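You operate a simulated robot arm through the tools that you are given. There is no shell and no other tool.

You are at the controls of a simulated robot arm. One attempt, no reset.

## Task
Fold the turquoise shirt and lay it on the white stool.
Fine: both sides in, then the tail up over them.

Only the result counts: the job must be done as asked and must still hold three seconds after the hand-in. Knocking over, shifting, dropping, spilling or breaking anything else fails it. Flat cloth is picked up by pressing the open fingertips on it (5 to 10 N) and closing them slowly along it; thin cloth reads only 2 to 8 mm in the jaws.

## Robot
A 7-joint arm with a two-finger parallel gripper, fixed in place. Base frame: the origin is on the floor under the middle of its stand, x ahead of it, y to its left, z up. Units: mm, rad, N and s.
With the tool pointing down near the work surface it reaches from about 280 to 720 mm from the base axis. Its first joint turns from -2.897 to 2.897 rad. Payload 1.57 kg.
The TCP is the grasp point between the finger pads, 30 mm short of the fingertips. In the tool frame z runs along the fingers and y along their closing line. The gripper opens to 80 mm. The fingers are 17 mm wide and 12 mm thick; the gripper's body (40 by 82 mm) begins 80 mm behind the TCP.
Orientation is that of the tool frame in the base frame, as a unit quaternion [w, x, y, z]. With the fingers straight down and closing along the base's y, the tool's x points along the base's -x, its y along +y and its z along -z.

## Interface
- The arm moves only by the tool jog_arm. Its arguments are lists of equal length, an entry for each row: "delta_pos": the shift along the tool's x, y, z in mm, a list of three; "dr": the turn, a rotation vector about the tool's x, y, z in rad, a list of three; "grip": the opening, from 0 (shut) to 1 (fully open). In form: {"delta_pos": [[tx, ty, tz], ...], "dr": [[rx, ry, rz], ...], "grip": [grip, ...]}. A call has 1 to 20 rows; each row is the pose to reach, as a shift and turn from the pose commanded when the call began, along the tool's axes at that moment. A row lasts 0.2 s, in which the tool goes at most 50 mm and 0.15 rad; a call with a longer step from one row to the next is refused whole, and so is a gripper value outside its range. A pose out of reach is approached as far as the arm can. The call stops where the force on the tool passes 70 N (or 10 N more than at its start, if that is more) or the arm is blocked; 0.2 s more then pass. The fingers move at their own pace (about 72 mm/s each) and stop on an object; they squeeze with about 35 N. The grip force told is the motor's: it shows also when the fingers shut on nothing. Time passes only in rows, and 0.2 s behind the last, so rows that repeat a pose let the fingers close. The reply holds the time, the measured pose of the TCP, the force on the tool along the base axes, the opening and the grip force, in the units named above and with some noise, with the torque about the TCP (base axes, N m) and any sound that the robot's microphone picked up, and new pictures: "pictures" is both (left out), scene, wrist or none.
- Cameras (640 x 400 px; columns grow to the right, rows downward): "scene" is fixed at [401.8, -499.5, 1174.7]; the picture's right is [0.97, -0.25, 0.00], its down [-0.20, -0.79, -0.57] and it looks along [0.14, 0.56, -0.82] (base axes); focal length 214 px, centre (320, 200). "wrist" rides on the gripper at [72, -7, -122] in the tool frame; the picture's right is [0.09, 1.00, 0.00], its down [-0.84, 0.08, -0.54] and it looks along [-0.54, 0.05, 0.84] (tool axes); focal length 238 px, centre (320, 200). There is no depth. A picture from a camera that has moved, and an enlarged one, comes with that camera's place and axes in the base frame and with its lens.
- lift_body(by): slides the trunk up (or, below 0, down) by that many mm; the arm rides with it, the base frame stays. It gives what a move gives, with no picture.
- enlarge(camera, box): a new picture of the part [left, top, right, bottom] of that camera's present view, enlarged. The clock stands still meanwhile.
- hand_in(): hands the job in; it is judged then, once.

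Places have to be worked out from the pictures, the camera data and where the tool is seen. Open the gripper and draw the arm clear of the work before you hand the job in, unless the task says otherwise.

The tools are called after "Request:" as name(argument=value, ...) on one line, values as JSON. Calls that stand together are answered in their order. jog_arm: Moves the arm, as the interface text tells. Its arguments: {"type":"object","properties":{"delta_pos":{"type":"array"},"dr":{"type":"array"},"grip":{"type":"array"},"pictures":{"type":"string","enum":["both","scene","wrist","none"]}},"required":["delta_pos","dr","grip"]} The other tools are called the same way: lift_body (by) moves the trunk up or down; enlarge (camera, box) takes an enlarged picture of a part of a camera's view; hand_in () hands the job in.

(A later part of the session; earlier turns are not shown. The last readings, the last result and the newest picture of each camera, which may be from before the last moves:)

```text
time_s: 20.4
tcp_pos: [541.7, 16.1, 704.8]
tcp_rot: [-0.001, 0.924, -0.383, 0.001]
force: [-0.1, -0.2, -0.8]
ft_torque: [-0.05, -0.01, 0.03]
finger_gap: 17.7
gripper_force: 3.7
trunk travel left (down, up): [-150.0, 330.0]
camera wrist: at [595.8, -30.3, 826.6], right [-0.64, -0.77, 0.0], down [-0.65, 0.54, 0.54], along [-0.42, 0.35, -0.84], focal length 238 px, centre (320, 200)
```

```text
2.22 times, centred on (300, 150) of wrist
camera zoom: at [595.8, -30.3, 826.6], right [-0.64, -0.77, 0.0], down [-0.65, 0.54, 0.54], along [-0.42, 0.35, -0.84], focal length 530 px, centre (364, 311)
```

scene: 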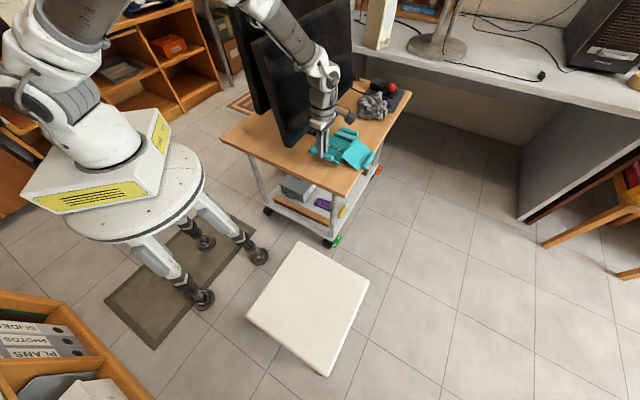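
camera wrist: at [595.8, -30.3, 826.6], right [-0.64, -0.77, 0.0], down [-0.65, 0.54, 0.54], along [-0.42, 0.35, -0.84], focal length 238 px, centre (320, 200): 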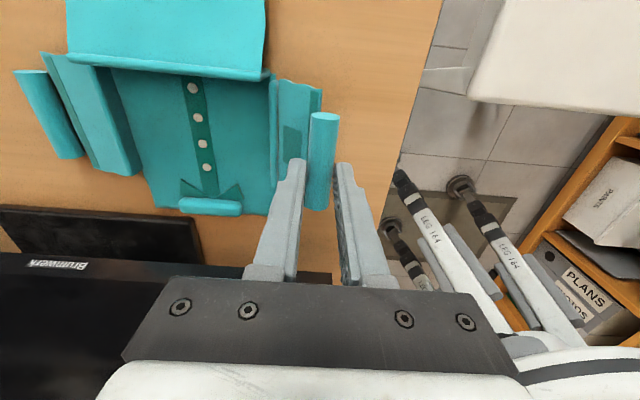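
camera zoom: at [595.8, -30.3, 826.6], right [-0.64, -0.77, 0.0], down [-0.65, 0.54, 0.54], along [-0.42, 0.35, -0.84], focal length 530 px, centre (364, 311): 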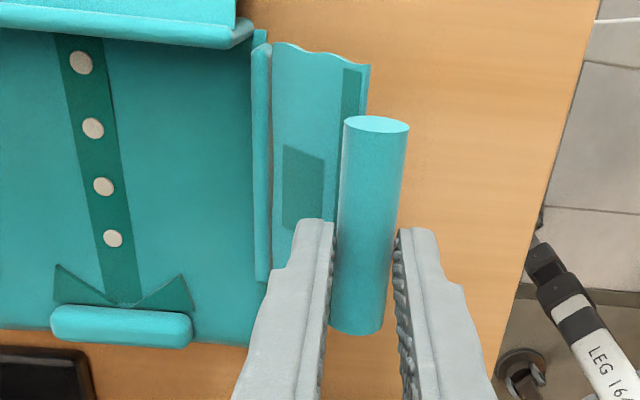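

The light hold works: the tool is upright, the flap stays lifted and only 3.7 N of grip is needed. I'll carry the roll along the arc past vertical to about 110°, still upright and loosely held.

Request:
jog_arm(delta_pos=[[0, -3.5, -1.7], [0, -12, -5.6], [0, -21, -8.1], [0, -30.5, -8.9], [0, -39.9, -8.1], [0, -49, -5.6], [0, -49, -5.6]], dr=[[0, 0, 0], [0, 0, 0], [0, 0, 0], [0, 0, 0], [0, 0, 0], [0, 0, 0], [0, 0, 0]], grip=[0.21, 0.21, 0.21, 0.21, 0.21, 0.21, 0.21])

Request:
enlarge(camera="scene", box=[295, 125, 355, 185])

Request:
enlarge(camera="wrist", box=[180, 60, 420, 240])

Request:
enlarge(camera="scene", box=[190, 0, 390, 150])

```text
time_s: 22.0
tcp_pos: [574.9, 48.6, 710.1]
tcp_rot: [-0.001, 0.924, -0.383, 0.0]
force: [-1.3, -1.5, 2.2]
ft_torque: [-0.08, 0.13, 0.03]
finger_gap: 18.2
gripper_force: 8.0
trunk travel left (down, up): [-150.0, 330.0]
camera wrist: at [629.7, 3.1, 832.9], right [-0.64, -0.77, 0.0], down [-0.65, 0.54, 0.54], along [-0.42, 0.35, -0.84], focal length 238 px, centre (320, 200)
```

scene: 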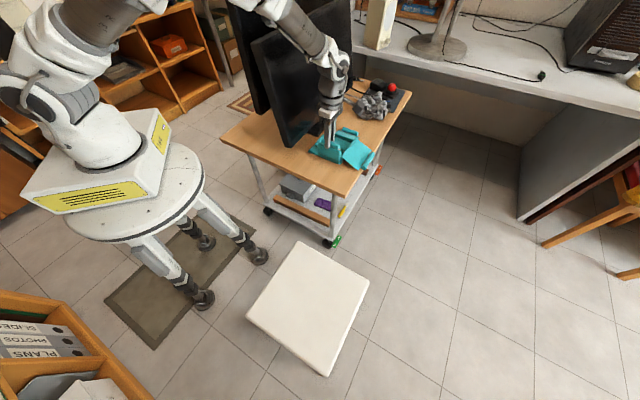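
wrist: 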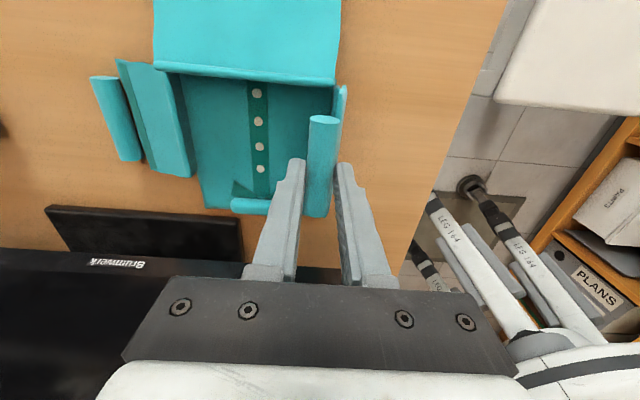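

```text
6.67 times, centred on (325, 155) of scene
camera zoom: at [401.8, -499.5, 1174.7], right [0.97, -0.25, 0.0], down [-0.2, -0.79, -0.57], along [0.14, 0.56, -0.82], focal length 1430 px, centre (287, 500)
```

zoom: 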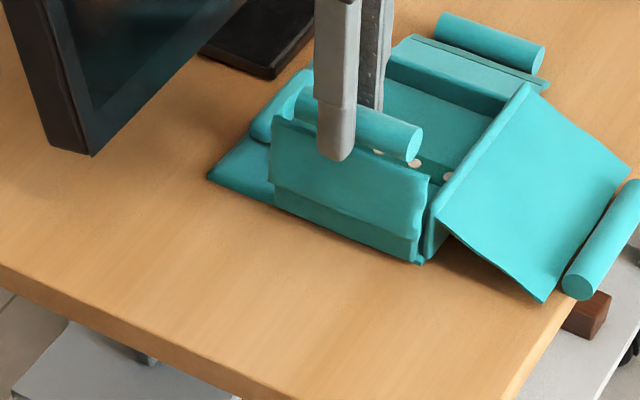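

```text
2.22 times, centred on (300, 150) of wrist
camera zoom: at [629.7, 3.1, 832.9], right [-0.64, -0.77, 0.0], down [-0.65, 0.54, 0.54], along [-0.42, 0.35, -0.84], focal length 530 px, centre (364, 311)
```

zoom: 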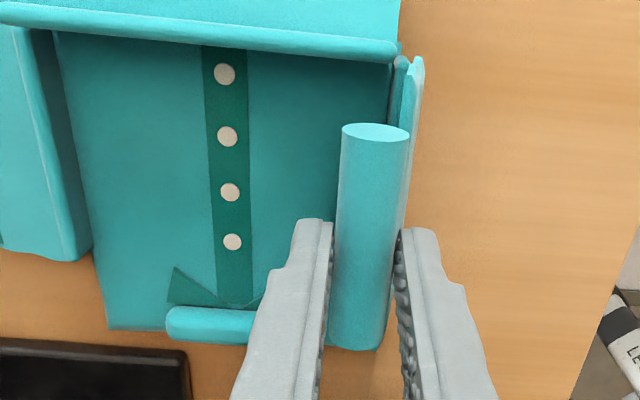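

```text
2.67 times, centred on (290, 75) of scene
camera zoom: at [401.8, -499.5, 1174.7], right [0.97, -0.25, 0.0], down [-0.2, -0.79, -0.57], along [0.14, 0.56, -0.82], focal length 572 px, centre (400, 533)
```

zoom: 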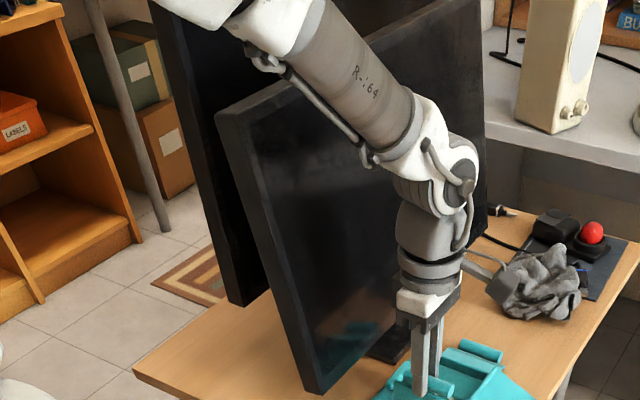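

The left flap is now past vertical and leaning inward, and the arm clears the monitor. I'll carry on to about 150° and then pause to check before releasing.

Request:
jog_arm(delta_pos=[[0, -8.5, 3.9], [0, -16.2, 9.3], [0, -22.9, 16], [0, -28.3, 23.7], [0, -28.3, 23.7]], dr=[[0, 0, 0], [0, 0, 0], [0, 0, 0], [0, 0, 0], [0, 0, 0]], grip=[0.21, 0.21, 0.21, 0.21, 0.21])

Request:
enlarge(camera="scene", box=[295, 125, 355, 185])

Request:
enlarge(camera="wrist", box=[180, 60, 420, 240])

```text
time_s: 23.2
tcp_pos: [593.5, 68.5, 684.1]
tcp_rot: [0.0, 0.924, -0.383, 0.0]
force: [0.8, -0.2, -0.8]
ft_torque: [-0.01, -0.02, -0.05]
finger_gap: 16.8
gripper_force: 0.1
trunk travel left (down, up): [-150.0, 330.0]
camera wrist: at [649.2, 22.7, 808.0], right [-0.64, -0.77, 0.0], down [-0.65, 0.54, 0.54], along [-0.42, 0.35, -0.84], focal length 238 px, centre (320, 200)
```

scene: 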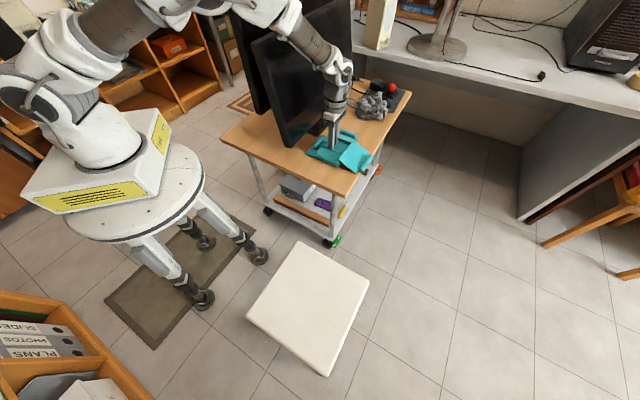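
wrist: 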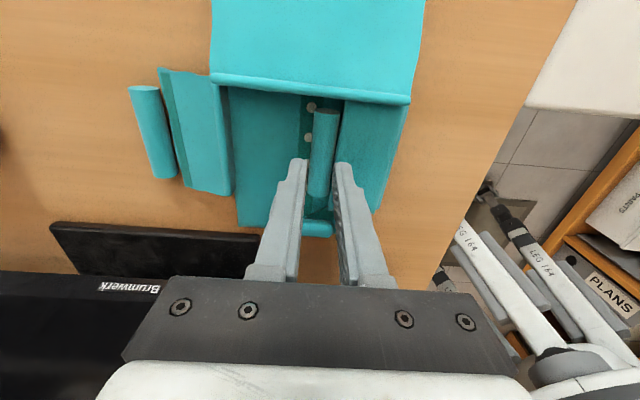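

```text
6.67 times, centred on (325, 155) of scene
camera zoom: at [401.8, -499.5, 1174.7], right [0.97, -0.25, 0.0], down [-0.2, -0.79, -0.57], along [0.14, 0.56, -0.82], focal length 1430 px, centre (287, 500)
```

zoom: 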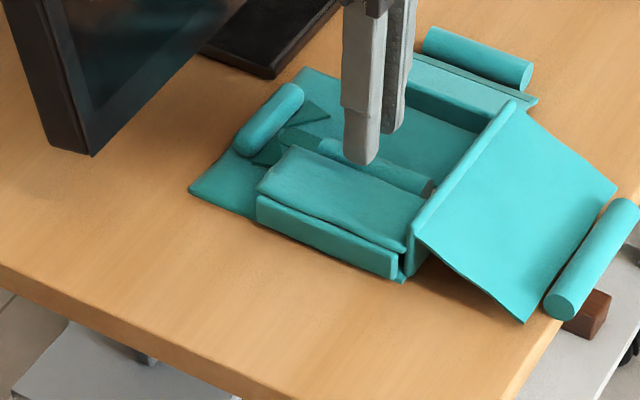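

```text
2.22 times, centred on (300, 150) of wrist
camera zoom: at [649.2, 22.7, 808.0], right [-0.64, -0.77, 0.0], down [-0.65, 0.54, 0.54], along [-0.42, 0.35, -0.84], focal length 530 px, centre (364, 311)
```

zoom: 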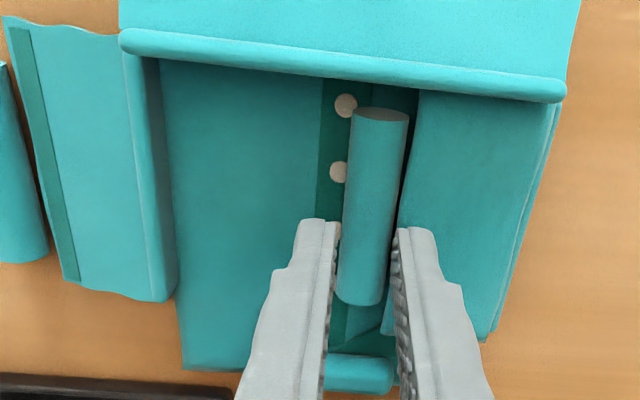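

The flap slipped free of the loose hold and dropped flat onto the body, so the left side is folded. The shirt slid about 14 mm toward the robot's right. I'll open, rise and take a fresh look at everything for the right flap.

Request:
jog_arm(delta_pos=[[0, 0, 0], [0, 0, -15], [0, 0, -40], [0, 0, -70], [0, 25, -100], [0, 50, -120], [0, 60, -130], [0, 60, -130]], dr=[[0, 0, 0], [0, 0, 0], [0, 0, 0], [0, 0, 0], [0, 0, 0], [0, 0, 0], [0, 0, 0], [0, 0, 0]], grip=[0.35, 0.35, 0.35, 0.35, 0.2, 0.1, 0, 0])

Request:
enlarge(camera="wrist", box=[20, 0, 420, 200])

Request:
enlarge(camera="scene", box=[295, 115, 395, 185])

```text
time_s: 25.0
tcp_pos: [551.0, 27.0, 815.3]
tcp_rot: [0.0, 0.924, -0.382, 0.0]
force: [-0.1, 0.4, 0.6]
ft_torque: [0.03, 0.0, -0.03]
finger_gap: 0.1
gripper_force: 21.6
trunk travel left (down, up): [-150.0, 330.0]
camera wrist: at [606.9, -18.9, 938.5], right [-0.64, -0.77, 0.0], down [-0.65, 0.54, 0.54], along [-0.42, 0.35, -0.84], focal length 238 px, centre (320, 200)
```

scene: 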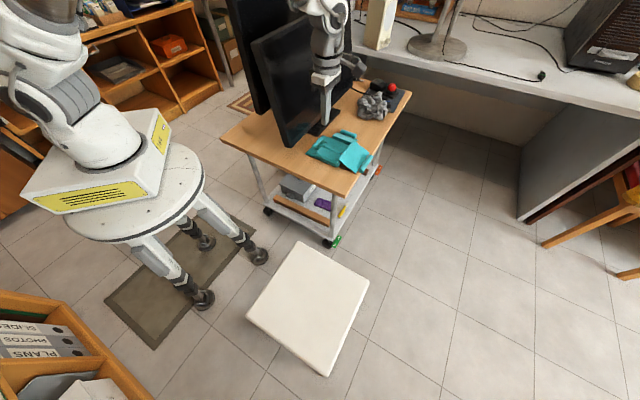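
wrist: 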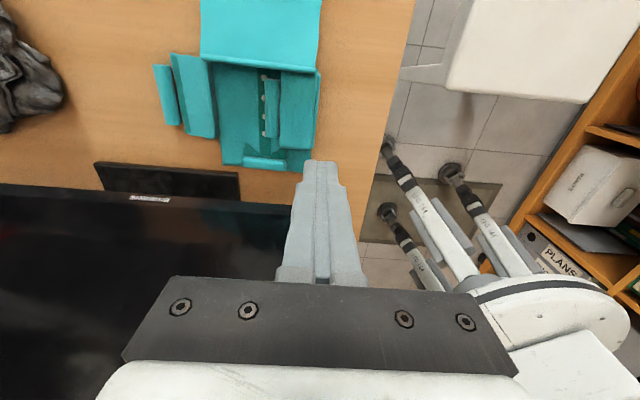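

```text
1.60 times, centred on (220, 100) of wrist
camera zoom: at [606.9, -18.9, 938.5], right [-0.64, -0.77, 0.0], down [-0.65, 0.54, 0.54], along [-0.42, 0.35, -0.84], focal length 381 px, centre (480, 360)
```

zoom: 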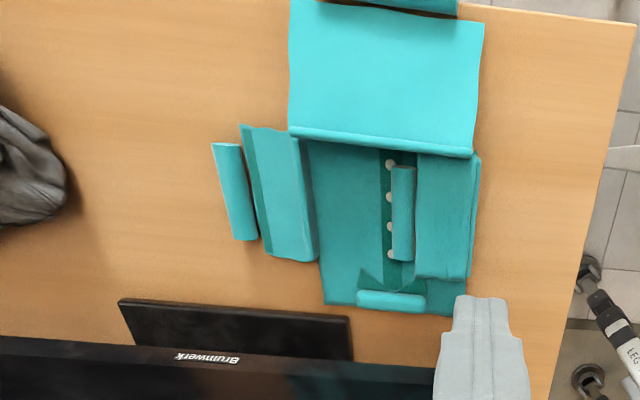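

```text
5.71 times, centred on (345, 150) of scene
camera zoom: at [401.8, -499.5, 1174.7], right [0.97, -0.25, 0.0], down [-0.2, -0.79, -0.57], along [0.14, 0.56, -0.82], focal length 1226 px, centre (177, 486)
```

zoom: 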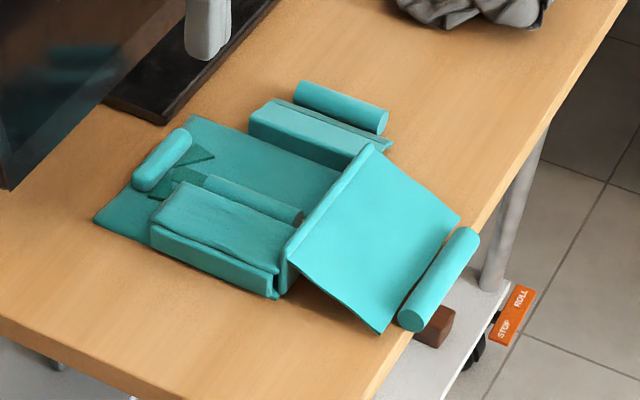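

The left side is folded and lies flat. For the right flap I'll hold the roll by its two ends (it's about 66 mm long and the jaws open to 80 mm), so it can pivot like an axle and the wrist stays clear of the monitor. I'll turn the tool about -93° and move above it with the fingers wide open.

Request:
jog_arm(delta_pos=[[0, -8, 0], [1, -18, 2], [1.5, -28, 4], [2, -38, 5], [2.5, -48, 6], [3, -58, 8], [3.5, -68, 9], [4, -78, 10], [4.5, -88, 11], [5, -98, 12], [5.5, -108, 14], [6.4, -119.5, 15], [6.4, -119.5, 15]], dr=[[0, 0, 0.135], [0, 0, 0.27], [0, 0, 0.405], [0, 0, 0.54], [0, 0, 0.675], [0, 0, 0.81], [0, 0, 0.945], [0, 0, 1.08], [0, 0, 1.215], [0, 0, 1.35], [0, 0, 1.485], [0, 0, 1.616], [0, 0, 1.616]], grip=[0.2, 0.5, 1, 1, 1, 1, 1, 1, 1, 1, 1, 1, 1])

Request:
enlarge(camera="wrist", box=[160, 0, 480, 200])

Request:
enlarge(camera="scene", box=[190, 0, 390, 150])

```text
time_s: 27.8
tcp_pos: [641.1, 106.2, 801.5]
tcp_rot: [-0.001, -0.361, 0.933, 0.0]
force: [0.3, -0.5, -0.4]
ft_torque: [-0.03, 0.03, -0.01]
finger_gap: 79.8
gripper_force: 0.0
trunk travel left (down, up): [-150.0, 330.0]
camera wrist: at [591.9, 53.6, 924.1], right [-0.74, 0.67, 0.0], down [0.57, 0.62, 0.54], along [0.37, 0.4, -0.84], focal length 238 px, centre (320, 200)
```

scene: 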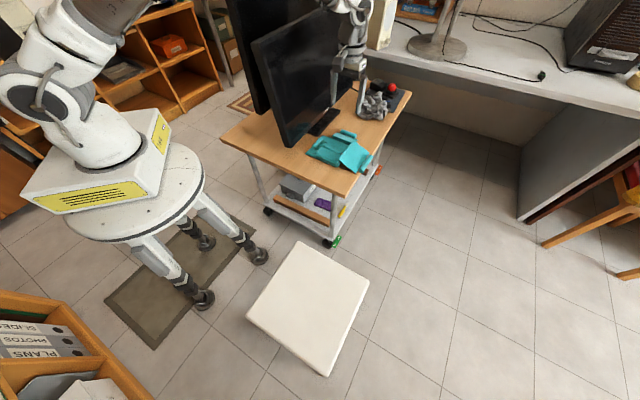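
wrist: 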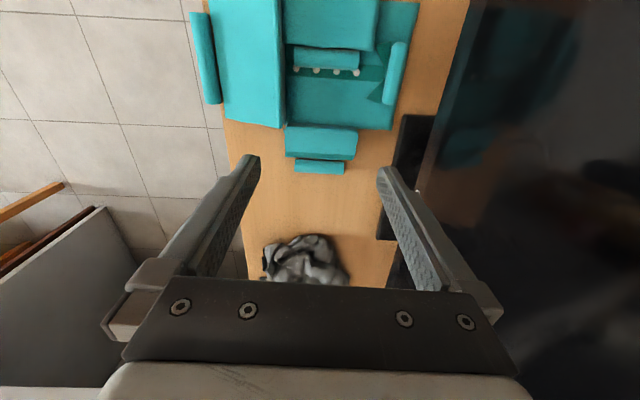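

```text
2.00 times, centred on (320, 100) of wrist
camera zoom: at [591.9, 53.6, 924.1], right [-0.74, 0.67, 0.0], down [0.57, 0.62, 0.54], along [0.37, 0.4, -0.84], focal length 477 px, centre (320, 400)
```

zoom: 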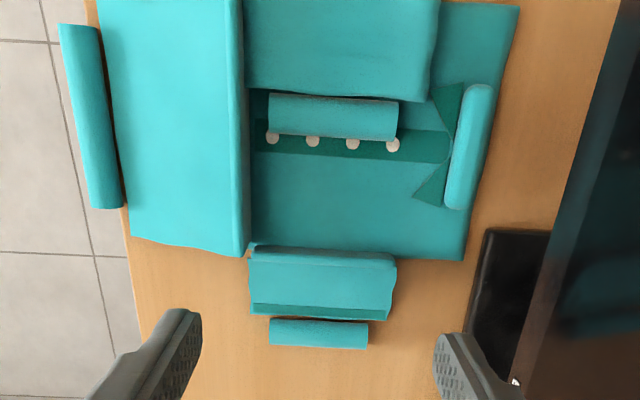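

```text
2.67 times, centred on (290, 75) of scene
camera zoom: at [401.8, -499.5, 1174.7], right [0.97, -0.25, 0.0], down [-0.2, -0.79, -0.57], along [0.14, 0.56, -0.82], focal length 572 px, centre (400, 533)
```

zoom: 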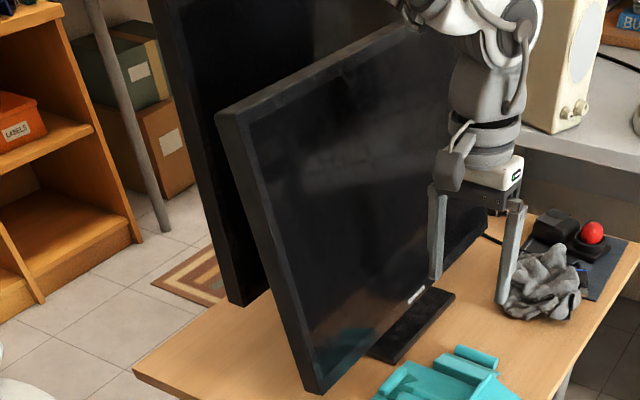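

The right roll's centre comes out at (686, 154), axis at 45°, with its ends inside the open jaws. I'll tilt the tool 20° so the wrist leans toward the robot and away from the monitor's side, and move to a standoff in line with the roll.

Request:
jog_arm(delta_pos=[[-5, 0.5, 12], [-10, 1, 24], [-15, 1.6, 36], [-20, 2.2, 48], [-25, 2.8, 60], [-30.3, 3.3, 71], [-30.3, 3.3, 71]], dr=[[0, -0.06, -0.005], [0, -0.12, -0.01], [0, -0.18, -0.015], [0, -0.24, -0.02], [0, -0.3, -0.025], [0, -0.349, -0.03], [0, -0.349, -0.03]], grip=[1, 1, 1, 1, 1, 1, 1])

Request:
enlarge(camera="wrist", box=[180, 40, 460, 215])

Request:
enlarge(camera="scene", box=[190, 0, 390, 150])

```text
time_s: 29.4
tcp_pos: [661.2, 130.2, 729.3]
tcp_rot: [0.162, -0.37, 0.912, 0.063]
force: [-0.2, 0.0, -0.3]
ft_torque: [0.0, 0.0, -0.01]
finger_gap: 80.1
gripper_force: 0.0
trunk travel left (down, up): [-150.0, 330.0]
camera wrist: at [587.4, 49.1, 819.9], right [-0.76, 0.65, -0.04], down [0.38, 0.48, 0.79], along [0.54, 0.59, -0.61], focal length 238 px, centre (320, 200)
```

scene: 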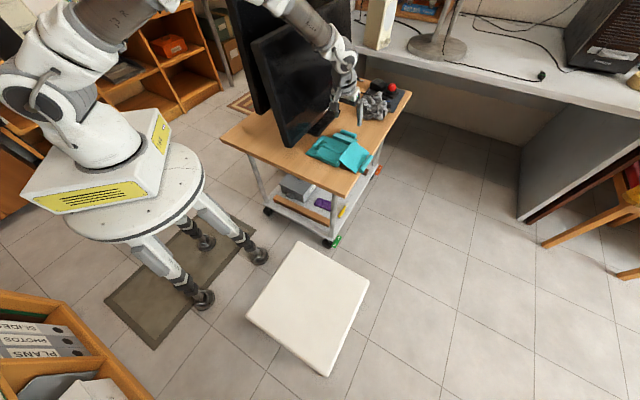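
wrist: 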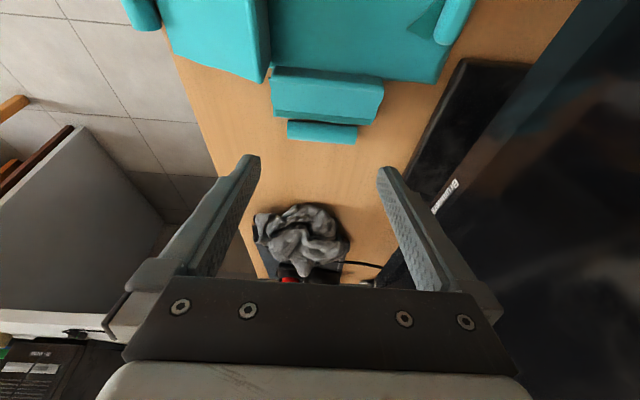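

```text
2.29 times, centred on (320, 128) of wrist
camera zoom: at [587.4, 49.1, 819.9], right [-0.76, 0.65, -0.04], down [0.38, 0.48, 0.79], along [0.54, 0.59, -0.61], focal length 545 px, centre (320, 366)
```

zoom: 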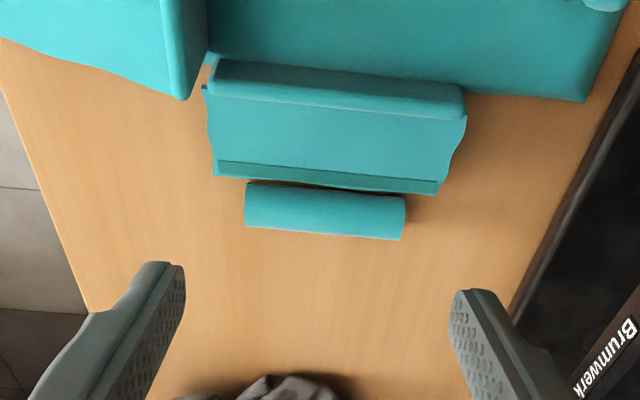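

```text
2.67 times, centred on (290, 75) of scene
camera zoom: at [401.8, -499.5, 1174.7], right [0.97, -0.25, 0.0], down [-0.2, -0.79, -0.57], along [0.14, 0.56, -0.82], focal length 572 px, centre (400, 533)
```

zoom: 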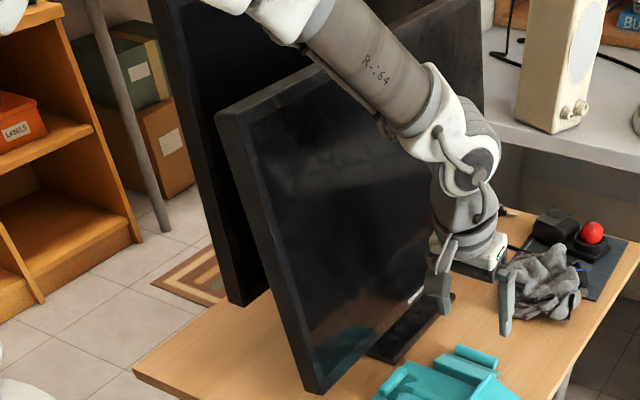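

The roll is centred in the jaws, at tool offset (2, 1, 106) mm. I'll advance 68 mm along the fingers and check before the final approach.

Request:
jog_arm(delta_pos=[[0, 0, 15], [0, 0, 30], [0, 0, 45], [0, 0, 58], [0, 0, 68], [0, 0, 68]], dr=[[0, 0, 0], [0, 0, 0], [0, 0, 0], [0, 0, 0], [0, 0, 0], [0, 0, 0]], grip=[1, 1, 1, 1, 1, 1])

Request:
enlarge(camera="wrist", box=[180, 60, 460, 235])

Request:
enlarge(camera="scene", box=[190, 0, 390, 150])

Request:
enlarge(camera="scene", box=[320, 105, 380, 150])

```text
time_s: 30.8
tcp_pos: [678.3, 145.1, 665.5]
tcp_rot: [0.161, -0.37, 0.913, 0.063]
force: [-0.5, 0.2, -1.1]
ft_torque: [0.02, 0.01, 0.01]
finger_gap: 79.8
gripper_force: 0.0
trunk travel left (down, up): [-150.0, 330.0]
camera wrist: at [604.6, 65.1, 756.0], right [-0.75, 0.65, -0.04], down [0.38, 0.48, 0.79], along [0.54, 0.59, -0.61], focal length 238 px, centre (320, 200)
```

scene: 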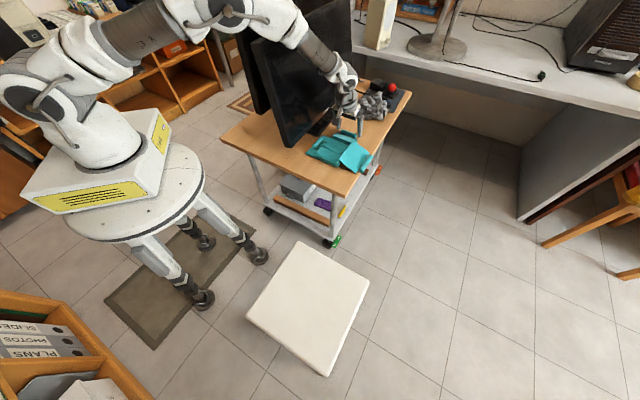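
wrist: 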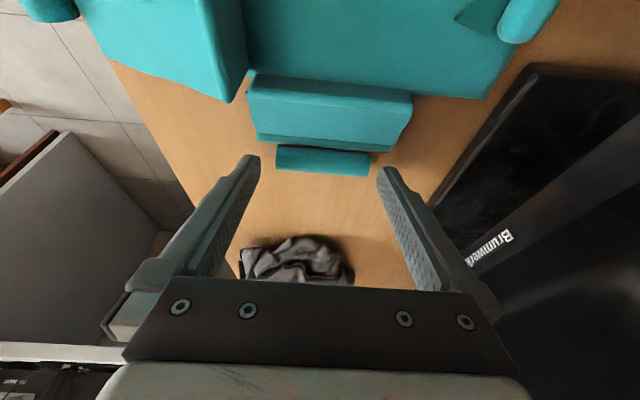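

```text
2.29 times, centred on (320, 148) of wrist
camera zoom: at [604.6, 65.1, 756.0], right [-0.75, 0.65, -0.04], down [0.38, 0.48, 0.79], along [0.54, 0.59, -0.61], focal length 545 px, centre (320, 320)
```

zoom: 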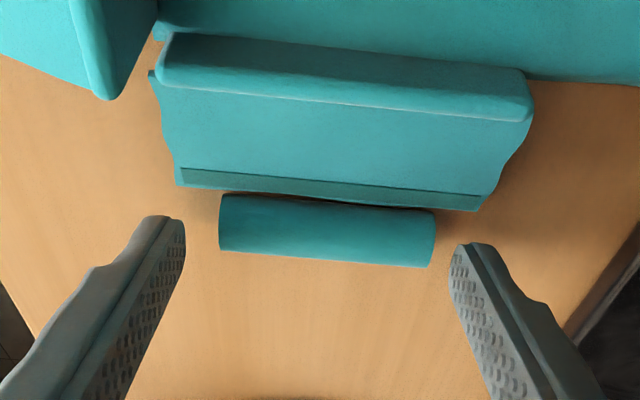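

```text
2.67 times, centred on (290, 75) of scene
camera zoom: at [401.8, -499.5, 1174.7], right [0.97, -0.25, 0.0], down [-0.2, -0.79, -0.57], along [0.14, 0.56, -0.82], focal length 572 px, centre (400, 533)
```

zoom: 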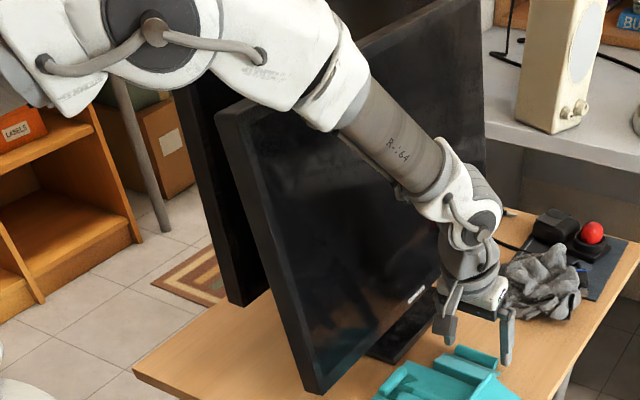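

```text
8.89 times, centred on (350, 128) of scene
camera zoom: at [401.8, -499.5, 1174.7], right [0.97, -0.25, 0.0], down [-0.2, -0.79, -0.57], along [0.14, 0.56, -0.82], focal length 1906 px, centre (53, 844)
```

zoom: 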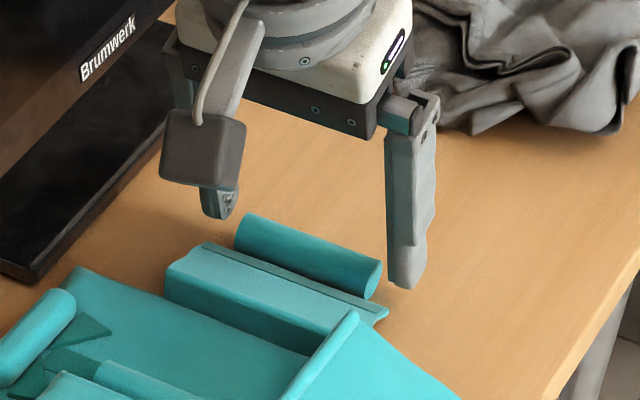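

The roll sits about 3 mm toward the right-hand finger and the tips pass clear of the panel. I'll advance the last 12 mm with a small correction, then close slowly onto the roll's ends.

Request:
jog_arm(delta_pos=[[0, 1, 4], [0, 2, 8], [0, 2.5, 12], [0, 2.5, 12], [0, 2.5, 12], [0, 2.5, 12], [0, 2.5, 12], [0, 2.5, 12], [0, 2.5, 12]], dr=[[0, 0, 0], [0, 0, 0], [0, 0, 0], [0, 0, 0], [0, 0, 0], [0, 0, 0], [0, 0, 0], [0, 0, 0], [0, 0, 0]], grip=[1, 1, 1, 1, 0.96, 0.92, 0.88, 0.86, 0.86])

Request:
enlarge(camera="wrist", box=[180, 60, 460, 235])

Request:
enlarge(camera="scene", box=[320, 105, 380, 150])

```text
time_s: 32.8
tcp_pos: [681.1, 149.8, 661.9]
tcp_rot: [0.167, -0.369, 0.912, 0.061]
force: [-9.3, -13.2, 42.9]
ft_torque: [-0.19, 0.25, -0.03]
finger_gap: 79.9
gripper_force: 34.7
trunk travel left (down, up): [-150.0, 330.0]
camera wrist: at [605.4, 69.4, 751.2], right [-0.75, 0.66, -0.04], down [0.37, 0.48, 0.8], along [0.55, 0.59, -0.6], focal length 238 px, centre (320, 200)
```

scene: 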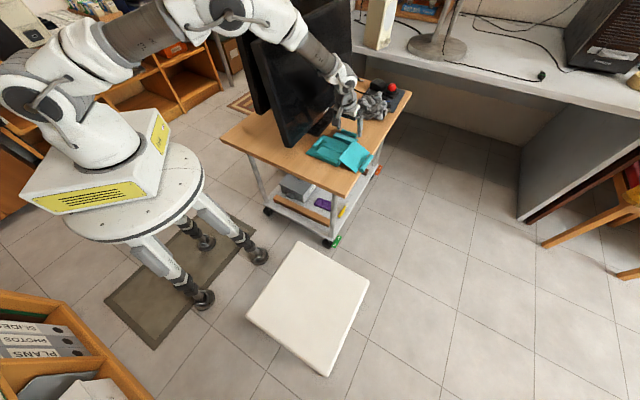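
wrist: 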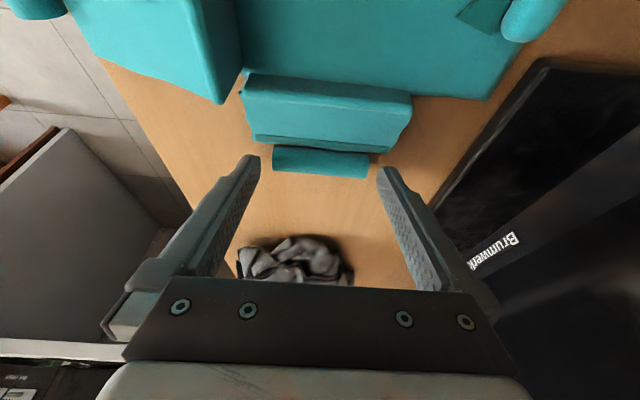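

```text
2.29 times, centred on (320, 148) of wrist
camera zoom: at [605.4, 69.4, 751.2], right [-0.75, 0.66, -0.04], down [0.37, 0.48, 0.8], along [0.55, 0.59, -0.6], focal length 545 px, centre (320, 320)
```

zoom: 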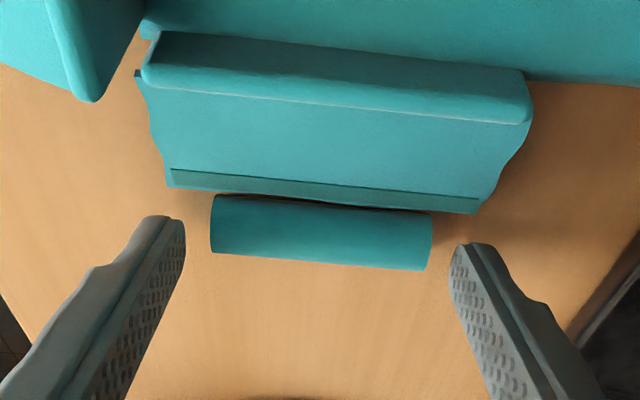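

```text
8.89 times, centred on (350, 128) of scene
camera zoom: at [401.8, -499.5, 1174.7], right [0.97, -0.25, 0.0], down [-0.2, -0.79, -0.57], along [0.14, 0.56, -0.82], focal length 1906 px, centre (53, 844)
```

zoom: 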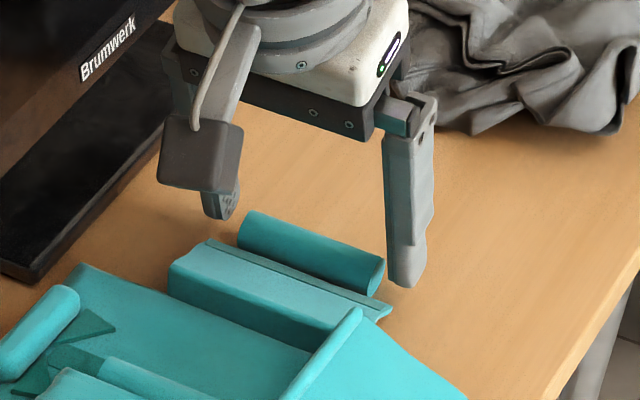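

The arm pressed 43 N and the jaws could not close: the roll's rounded ends seem to be longer than they look, so an end grip won't work. I'll back off along the fingers right away.

Request:
jog_arm(delta_pos=[[0, 0, -10], [0, 0, -25], [0, 0, -45], [0, 0, -60], [0, 0, -60]], dr=[[0, 0, 0], [0, 0, 0], [0, 0, 0], [0, 0, 0], [0, 0, 0]], grip=[1, 1, 1, 1, 1])

Request:
enlarge(camera="wrist", box=[180, 40, 460, 215])

Request:
enlarge(camera="scene", box=[295, 115, 395, 185])

```text
time_s: 34.0
tcp_pos: [663.3, 136.7, 711.1]
tcp_rot: [0.161, -0.371, 0.913, 0.063]
force: [-1.0, -0.8, -0.3]
ft_torque: [-0.06, 0.01, 0.0]
finger_gap: 80.2
gripper_force: 0.1
trunk travel left (down, up): [-150.0, 330.0]
camera wrist: at [590.3, 56.5, 801.8], right [-0.76, 0.65, -0.04], down [0.38, 0.48, 0.79], along [0.54, 0.59, -0.61], focal length 238 px, centre (320, 200)
```

scene: 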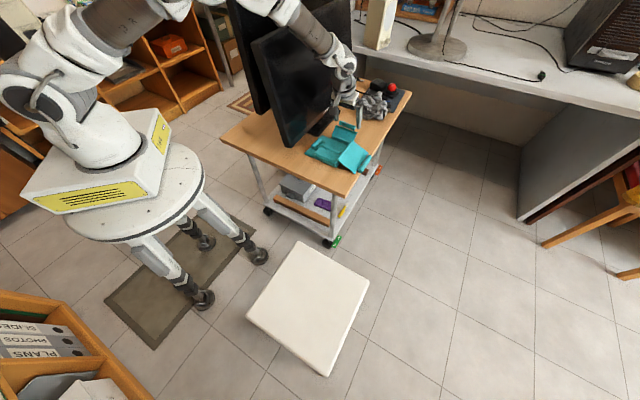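
wrist: 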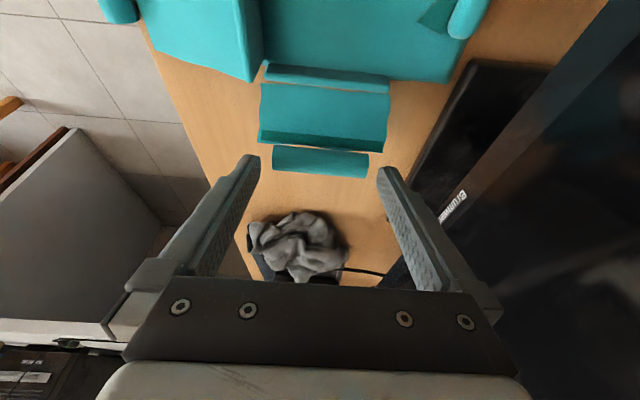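

```text
2.29 times, centred on (320, 128) of wrist
camera zoom: at [590.3, 56.5, 801.8], right [-0.76, 0.65, -0.04], down [0.38, 0.48, 0.79], along [0.54, 0.59, -0.61], focal length 545 px, centre (320, 366)
```

zoom: 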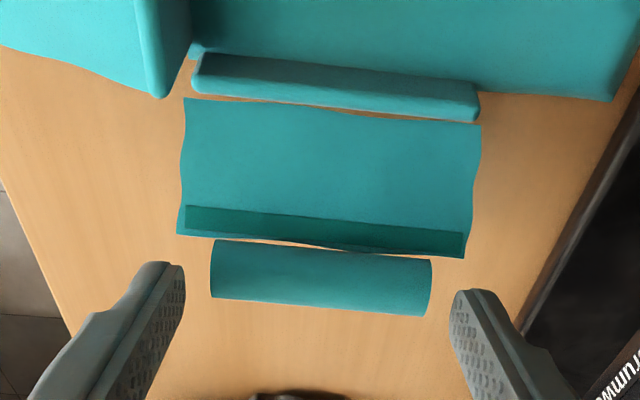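

```text
5.71 times, centred on (345, 150) of scene
camera zoom: at [401.8, -499.5, 1174.7], right [0.97, -0.25, 0.0], down [-0.2, -0.79, -0.57], along [0.14, 0.56, -0.82], focal length 1226 px, centre (177, 486)
```

zoom: 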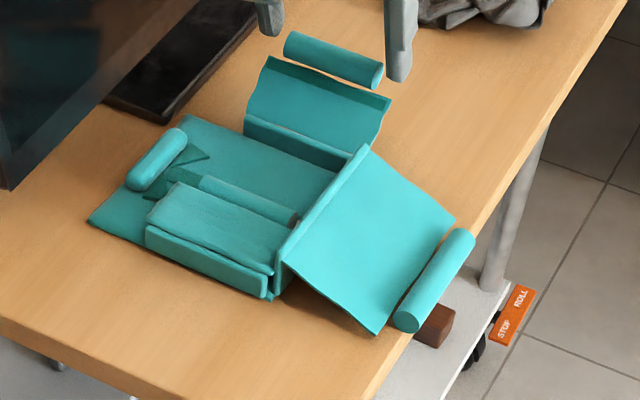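

The roll is actually wedged between the fingertips and the right flap has lifted with them to about 50°, pivoting like an axle. I'll keep the jaws as they are and carry it slowly along the arc to vertical.

Request:
jog_arm(delta_pos=[[1.8, 0, -2.4], [3.5, 0, -4.7], [7, 0, -8.2], [10.3, 0, -11.4], [14.2, 0, -14.3], [18.1, 0, -16.9], [22.4, 0, -19.1], [26.7, 0, -20.9], [26.7, 0, -20.9]], dr=[[0, 0, 0], [0, 0, 0], [0, 0, 0], [0, 0, 0], [0, 0, 0], [0, 0, 0], [0, 0, 0], [0, 0, 0], [0, 0, 0]], grip=[1, 1, 1, 1, 1, 1, 1, 1, 1])

Request:
enlarge(camera="wrist", box=[180, 40, 460, 215])

Request:
enlarge(camera="scene", box=[295, 115, 395, 185])

```text
time_s: 36.0
tcp_pos: [641.3, 114.7, 723.6]
tcp_rot: [0.164, -0.37, 0.912, 0.062]
force: [1.8, 0.8, 22.7]
ft_torque: [-0.04, -0.4, 0.17]
finger_gap: 80.2
gripper_force: 0.6
trunk travel left (down, up): [-150.0, 330.0]
camera wrist: at [566.5, 34.3, 814.8], right [-0.75, 0.66, -0.04], down [0.37, 0.48, 0.8], along [0.54, 0.59, -0.6], focal length 238 px, centre (320, 200)
```

scene: 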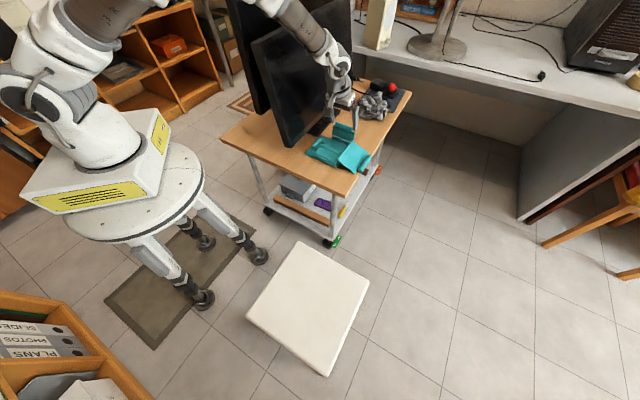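
wrist: 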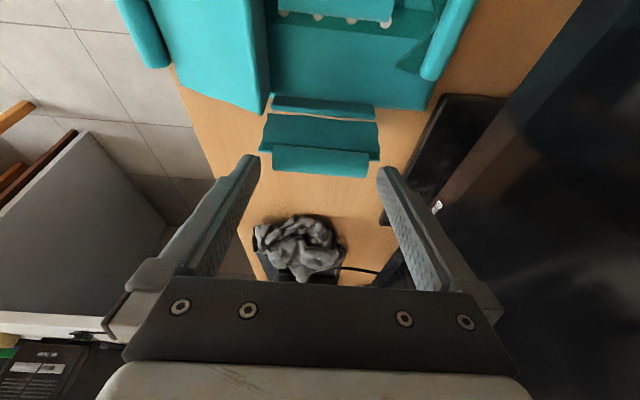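

```text
2.29 times, centred on (320, 128) of wrist
camera zoom: at [566.5, 34.3, 814.8], right [-0.75, 0.66, -0.04], down [0.37, 0.48, 0.8], along [0.54, 0.59, -0.6], focal length 545 px, centre (320, 366)
```

zoom: 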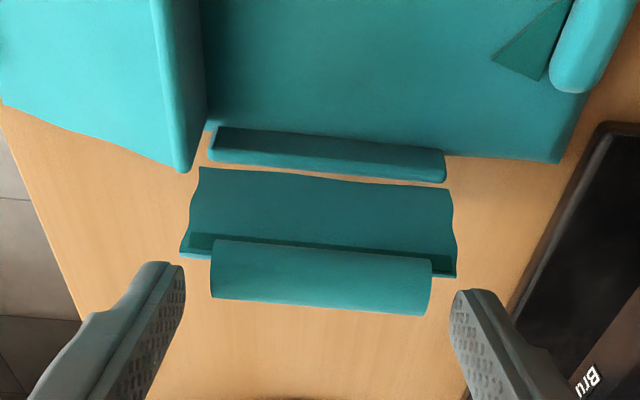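

```text
5.71 times, centred on (345, 150) of scene
camera zoom: at [401.8, -499.5, 1174.7], right [0.97, -0.25, 0.0], down [-0.2, -0.79, -0.57], along [0.14, 0.56, -0.82], focal length 1226 px, centre (177, 486)
```

zoom: 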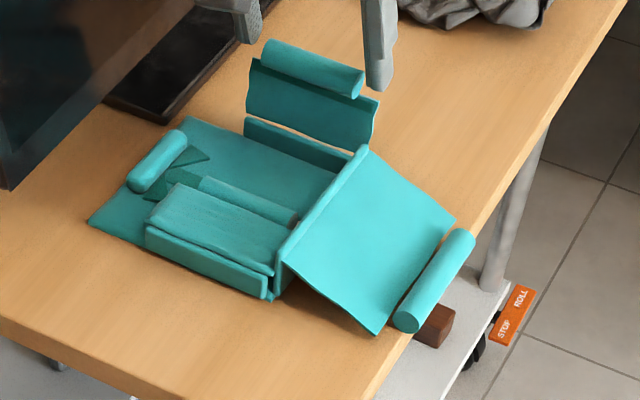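

The flap is nearly vertical, but the +23 N reaction says I'm pressing it down toward its hinge, so the true radius is larger than I assumed. I'll rise a few millimetres to relieve it.

Request:
jog_arm(delta_pos=[[-0.7, 0, -1.9], [-1.4, 0, -3.8], [-1.4, 0, -3.8]], dr=[[0, 0, 0], [0, 0, 0], [0, 0, 0]], grip=[1, 1, 1], pictures="none")

```text
time_s: 36.8
tcp_pos: [640.6, 113.8, 724.8]
tcp_rot: [0.161, -0.37, 0.913, 0.062]
force: [4.3, -3.5, 9.4]
ft_torque: [-0.4, -0.48, 0.07]
finger_gap: 79.9
gripper_force: 0.1
trunk travel left (down, up): [-150.0, 330.0]
```

The force dropped to 9 N. I'll continue inward past vertical on a slightly larger arc, to about 115°.

Request:
jog_arm(delta_pos=[[2, 0, -3], [4.8, 0, -4.4], [10, 0, -5.8], [15.1, 0, -6.6], [20.3, 0, -6.9], [25.6, 0, -6.7], [25.6, 0, -6.7]], dr=[[0, 0, 0], [0, 0, 0], [0, 0, 0], [0, 0, 0], [0, 0, 0], [0, 0, 0], [0, 0, 0]], grip=[1, 1, 1, 1, 1, 1, 1])

Request:
enlarge(camera="wrist", box=[180, 40, 460, 215])

Request:
enlarge(camera="scene", box=[295, 115, 395, 185])

```text
time_s: 38.4
tcp_pos: [624.5, 95.1, 723.4]
tcp_rot: [0.161, -0.37, 0.913, 0.063]
force: [-0.4, -0.4, 0.2]
ft_torque: [0.02, 0.0, -0.02]
finger_gap: 79.8
gripper_force: 0.1
trunk travel left (down, up): [-150.0, 330.0]
camera wrist: at [548.8, 15.0, 814.1], right [-0.75, 0.66, -0.04], down [0.38, 0.48, 0.79], along [0.54, 0.59, -0.61], focal length 238 px, centre (320, 200)
```

scene: 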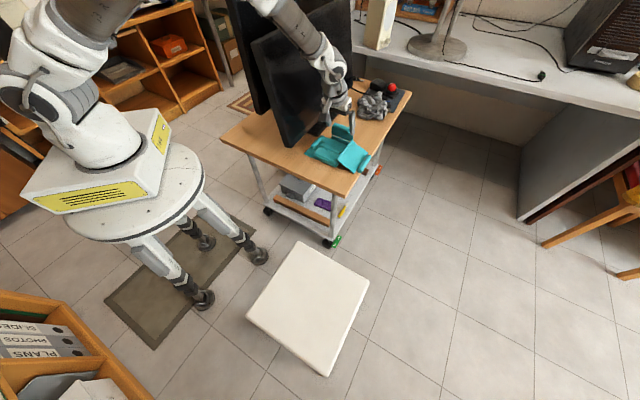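
wrist: 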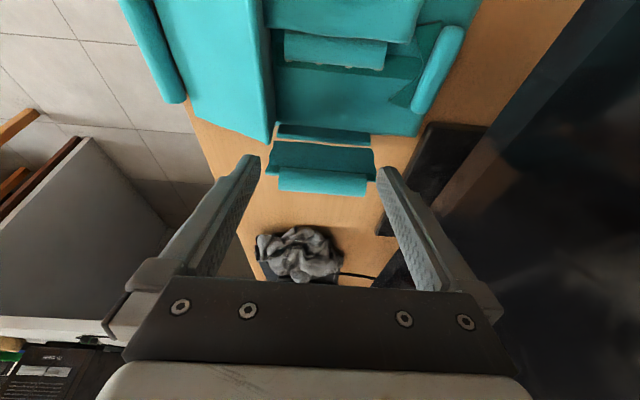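

```text
2.29 times, centred on (320, 128) of wrist
camera zoom: at [548.8, 15.0, 814.1], right [-0.75, 0.66, -0.04], down [0.38, 0.48, 0.79], along [0.54, 0.59, -0.61], focal length 545 px, centre (320, 366)
```

zoom: 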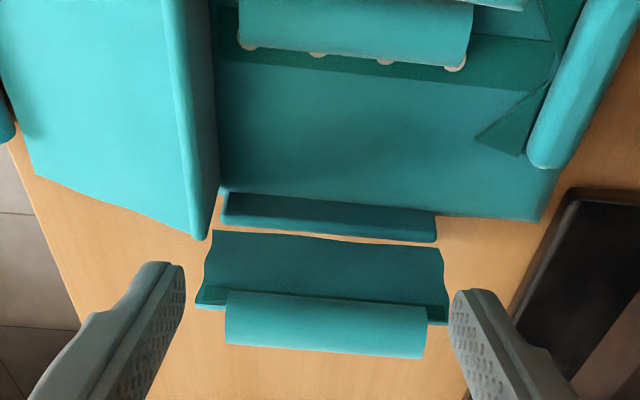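

```text
5.71 times, centred on (345, 150) of scene
camera zoom: at [401.8, -499.5, 1174.7], right [0.97, -0.25, 0.0], down [-0.2, -0.79, -0.57], along [0.14, 0.56, -0.82], focal length 1226 px, centre (177, 486)
```

zoom: 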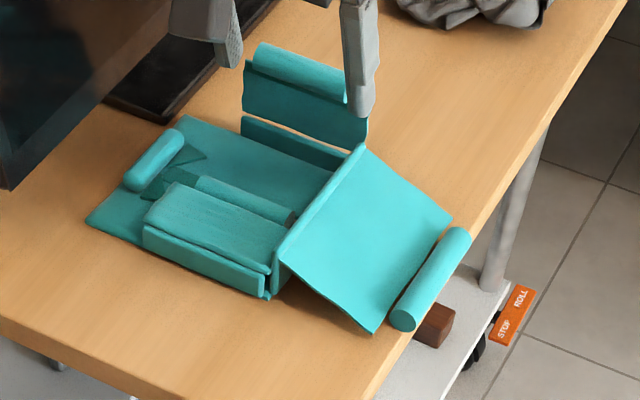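

The flap now stands near vertical (about 98°) on its own and the roll has come free of the fingers, with no force left. I'll rise, close the fingers, pass over to its outer side and push it inward from there.

Request:
jog_arm(delta_pos=[[-5, 0, -14], [-11, 0, -30], [-17, 0, -47], [-32, 0, -42], [-47, 0, -36], [-62, 0, -30.5], [-78, 0, -25], [-78, 0, -25]], dr=[[0, 0, 0], [0, 0, 0], [0, 0, 0], [0, 0, 0], [0, 0, 0], [0, 0, 0], [0, 0, 0], [0, 0, 0]], grip=[1, 1, 1, 0.8, 0.6, 0.4, 0.2, 0])

Request:
enlarge(camera="wrist", box=[180, 20, 460, 195])

Request:
enlarge(camera="scene", box=[295, 105, 395, 175])

```text
time_s: 40.2
tcp_pos: [669.9, 141.7, 771.8]
tcp_rot: [0.162, -0.37, 0.913, 0.063]
force: [-0.4, 0.4, 0.1]
ft_torque: [0.01, -0.02, -0.02]
finger_gap: 0.1
gripper_force: 21.3
trunk travel left (down, up): [-150.0, 330.0]
camera wrist: at [595.5, 61.2, 862.5], right [-0.75, 0.65, -0.04], down [0.38, 0.48, 0.79], along [0.54, 0.59, -0.61], focal length 238 px, centre (320, 200)
```

scene: 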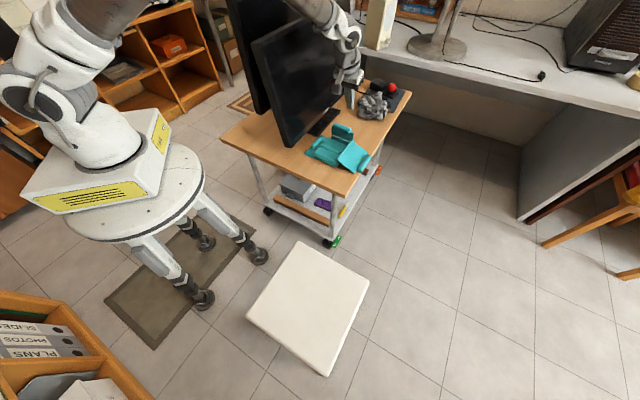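
wrist: 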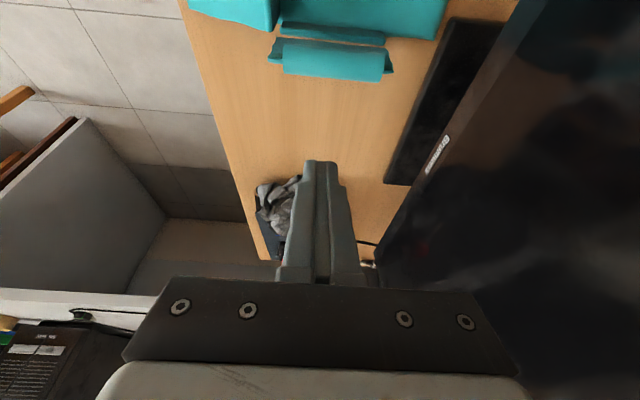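

```text
2.29 times, centred on (320, 108) of wrist
camera zoom: at [595.5, 61.2, 862.5], right [-0.75, 0.65, -0.04], down [0.38, 0.48, 0.79], along [0.54, 0.59, -0.61], focal length 545 px, centre (320, 411)
```

zoom: 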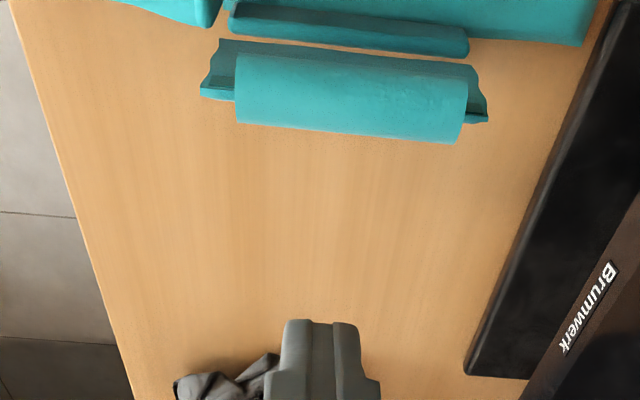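

```text
5.71 times, centred on (345, 140) of scene
camera zoom: at [401.8, -499.5, 1174.7], right [0.97, -0.25, 0.0], down [-0.2, -0.79, -0.57], along [0.14, 0.56, -0.82], focal length 1226 px, centre (177, 543)
```

zoom: 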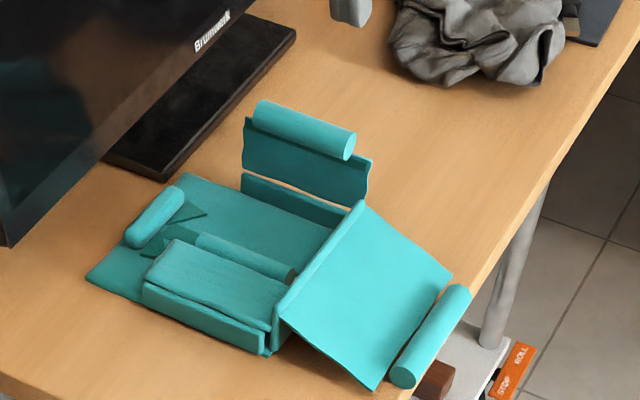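

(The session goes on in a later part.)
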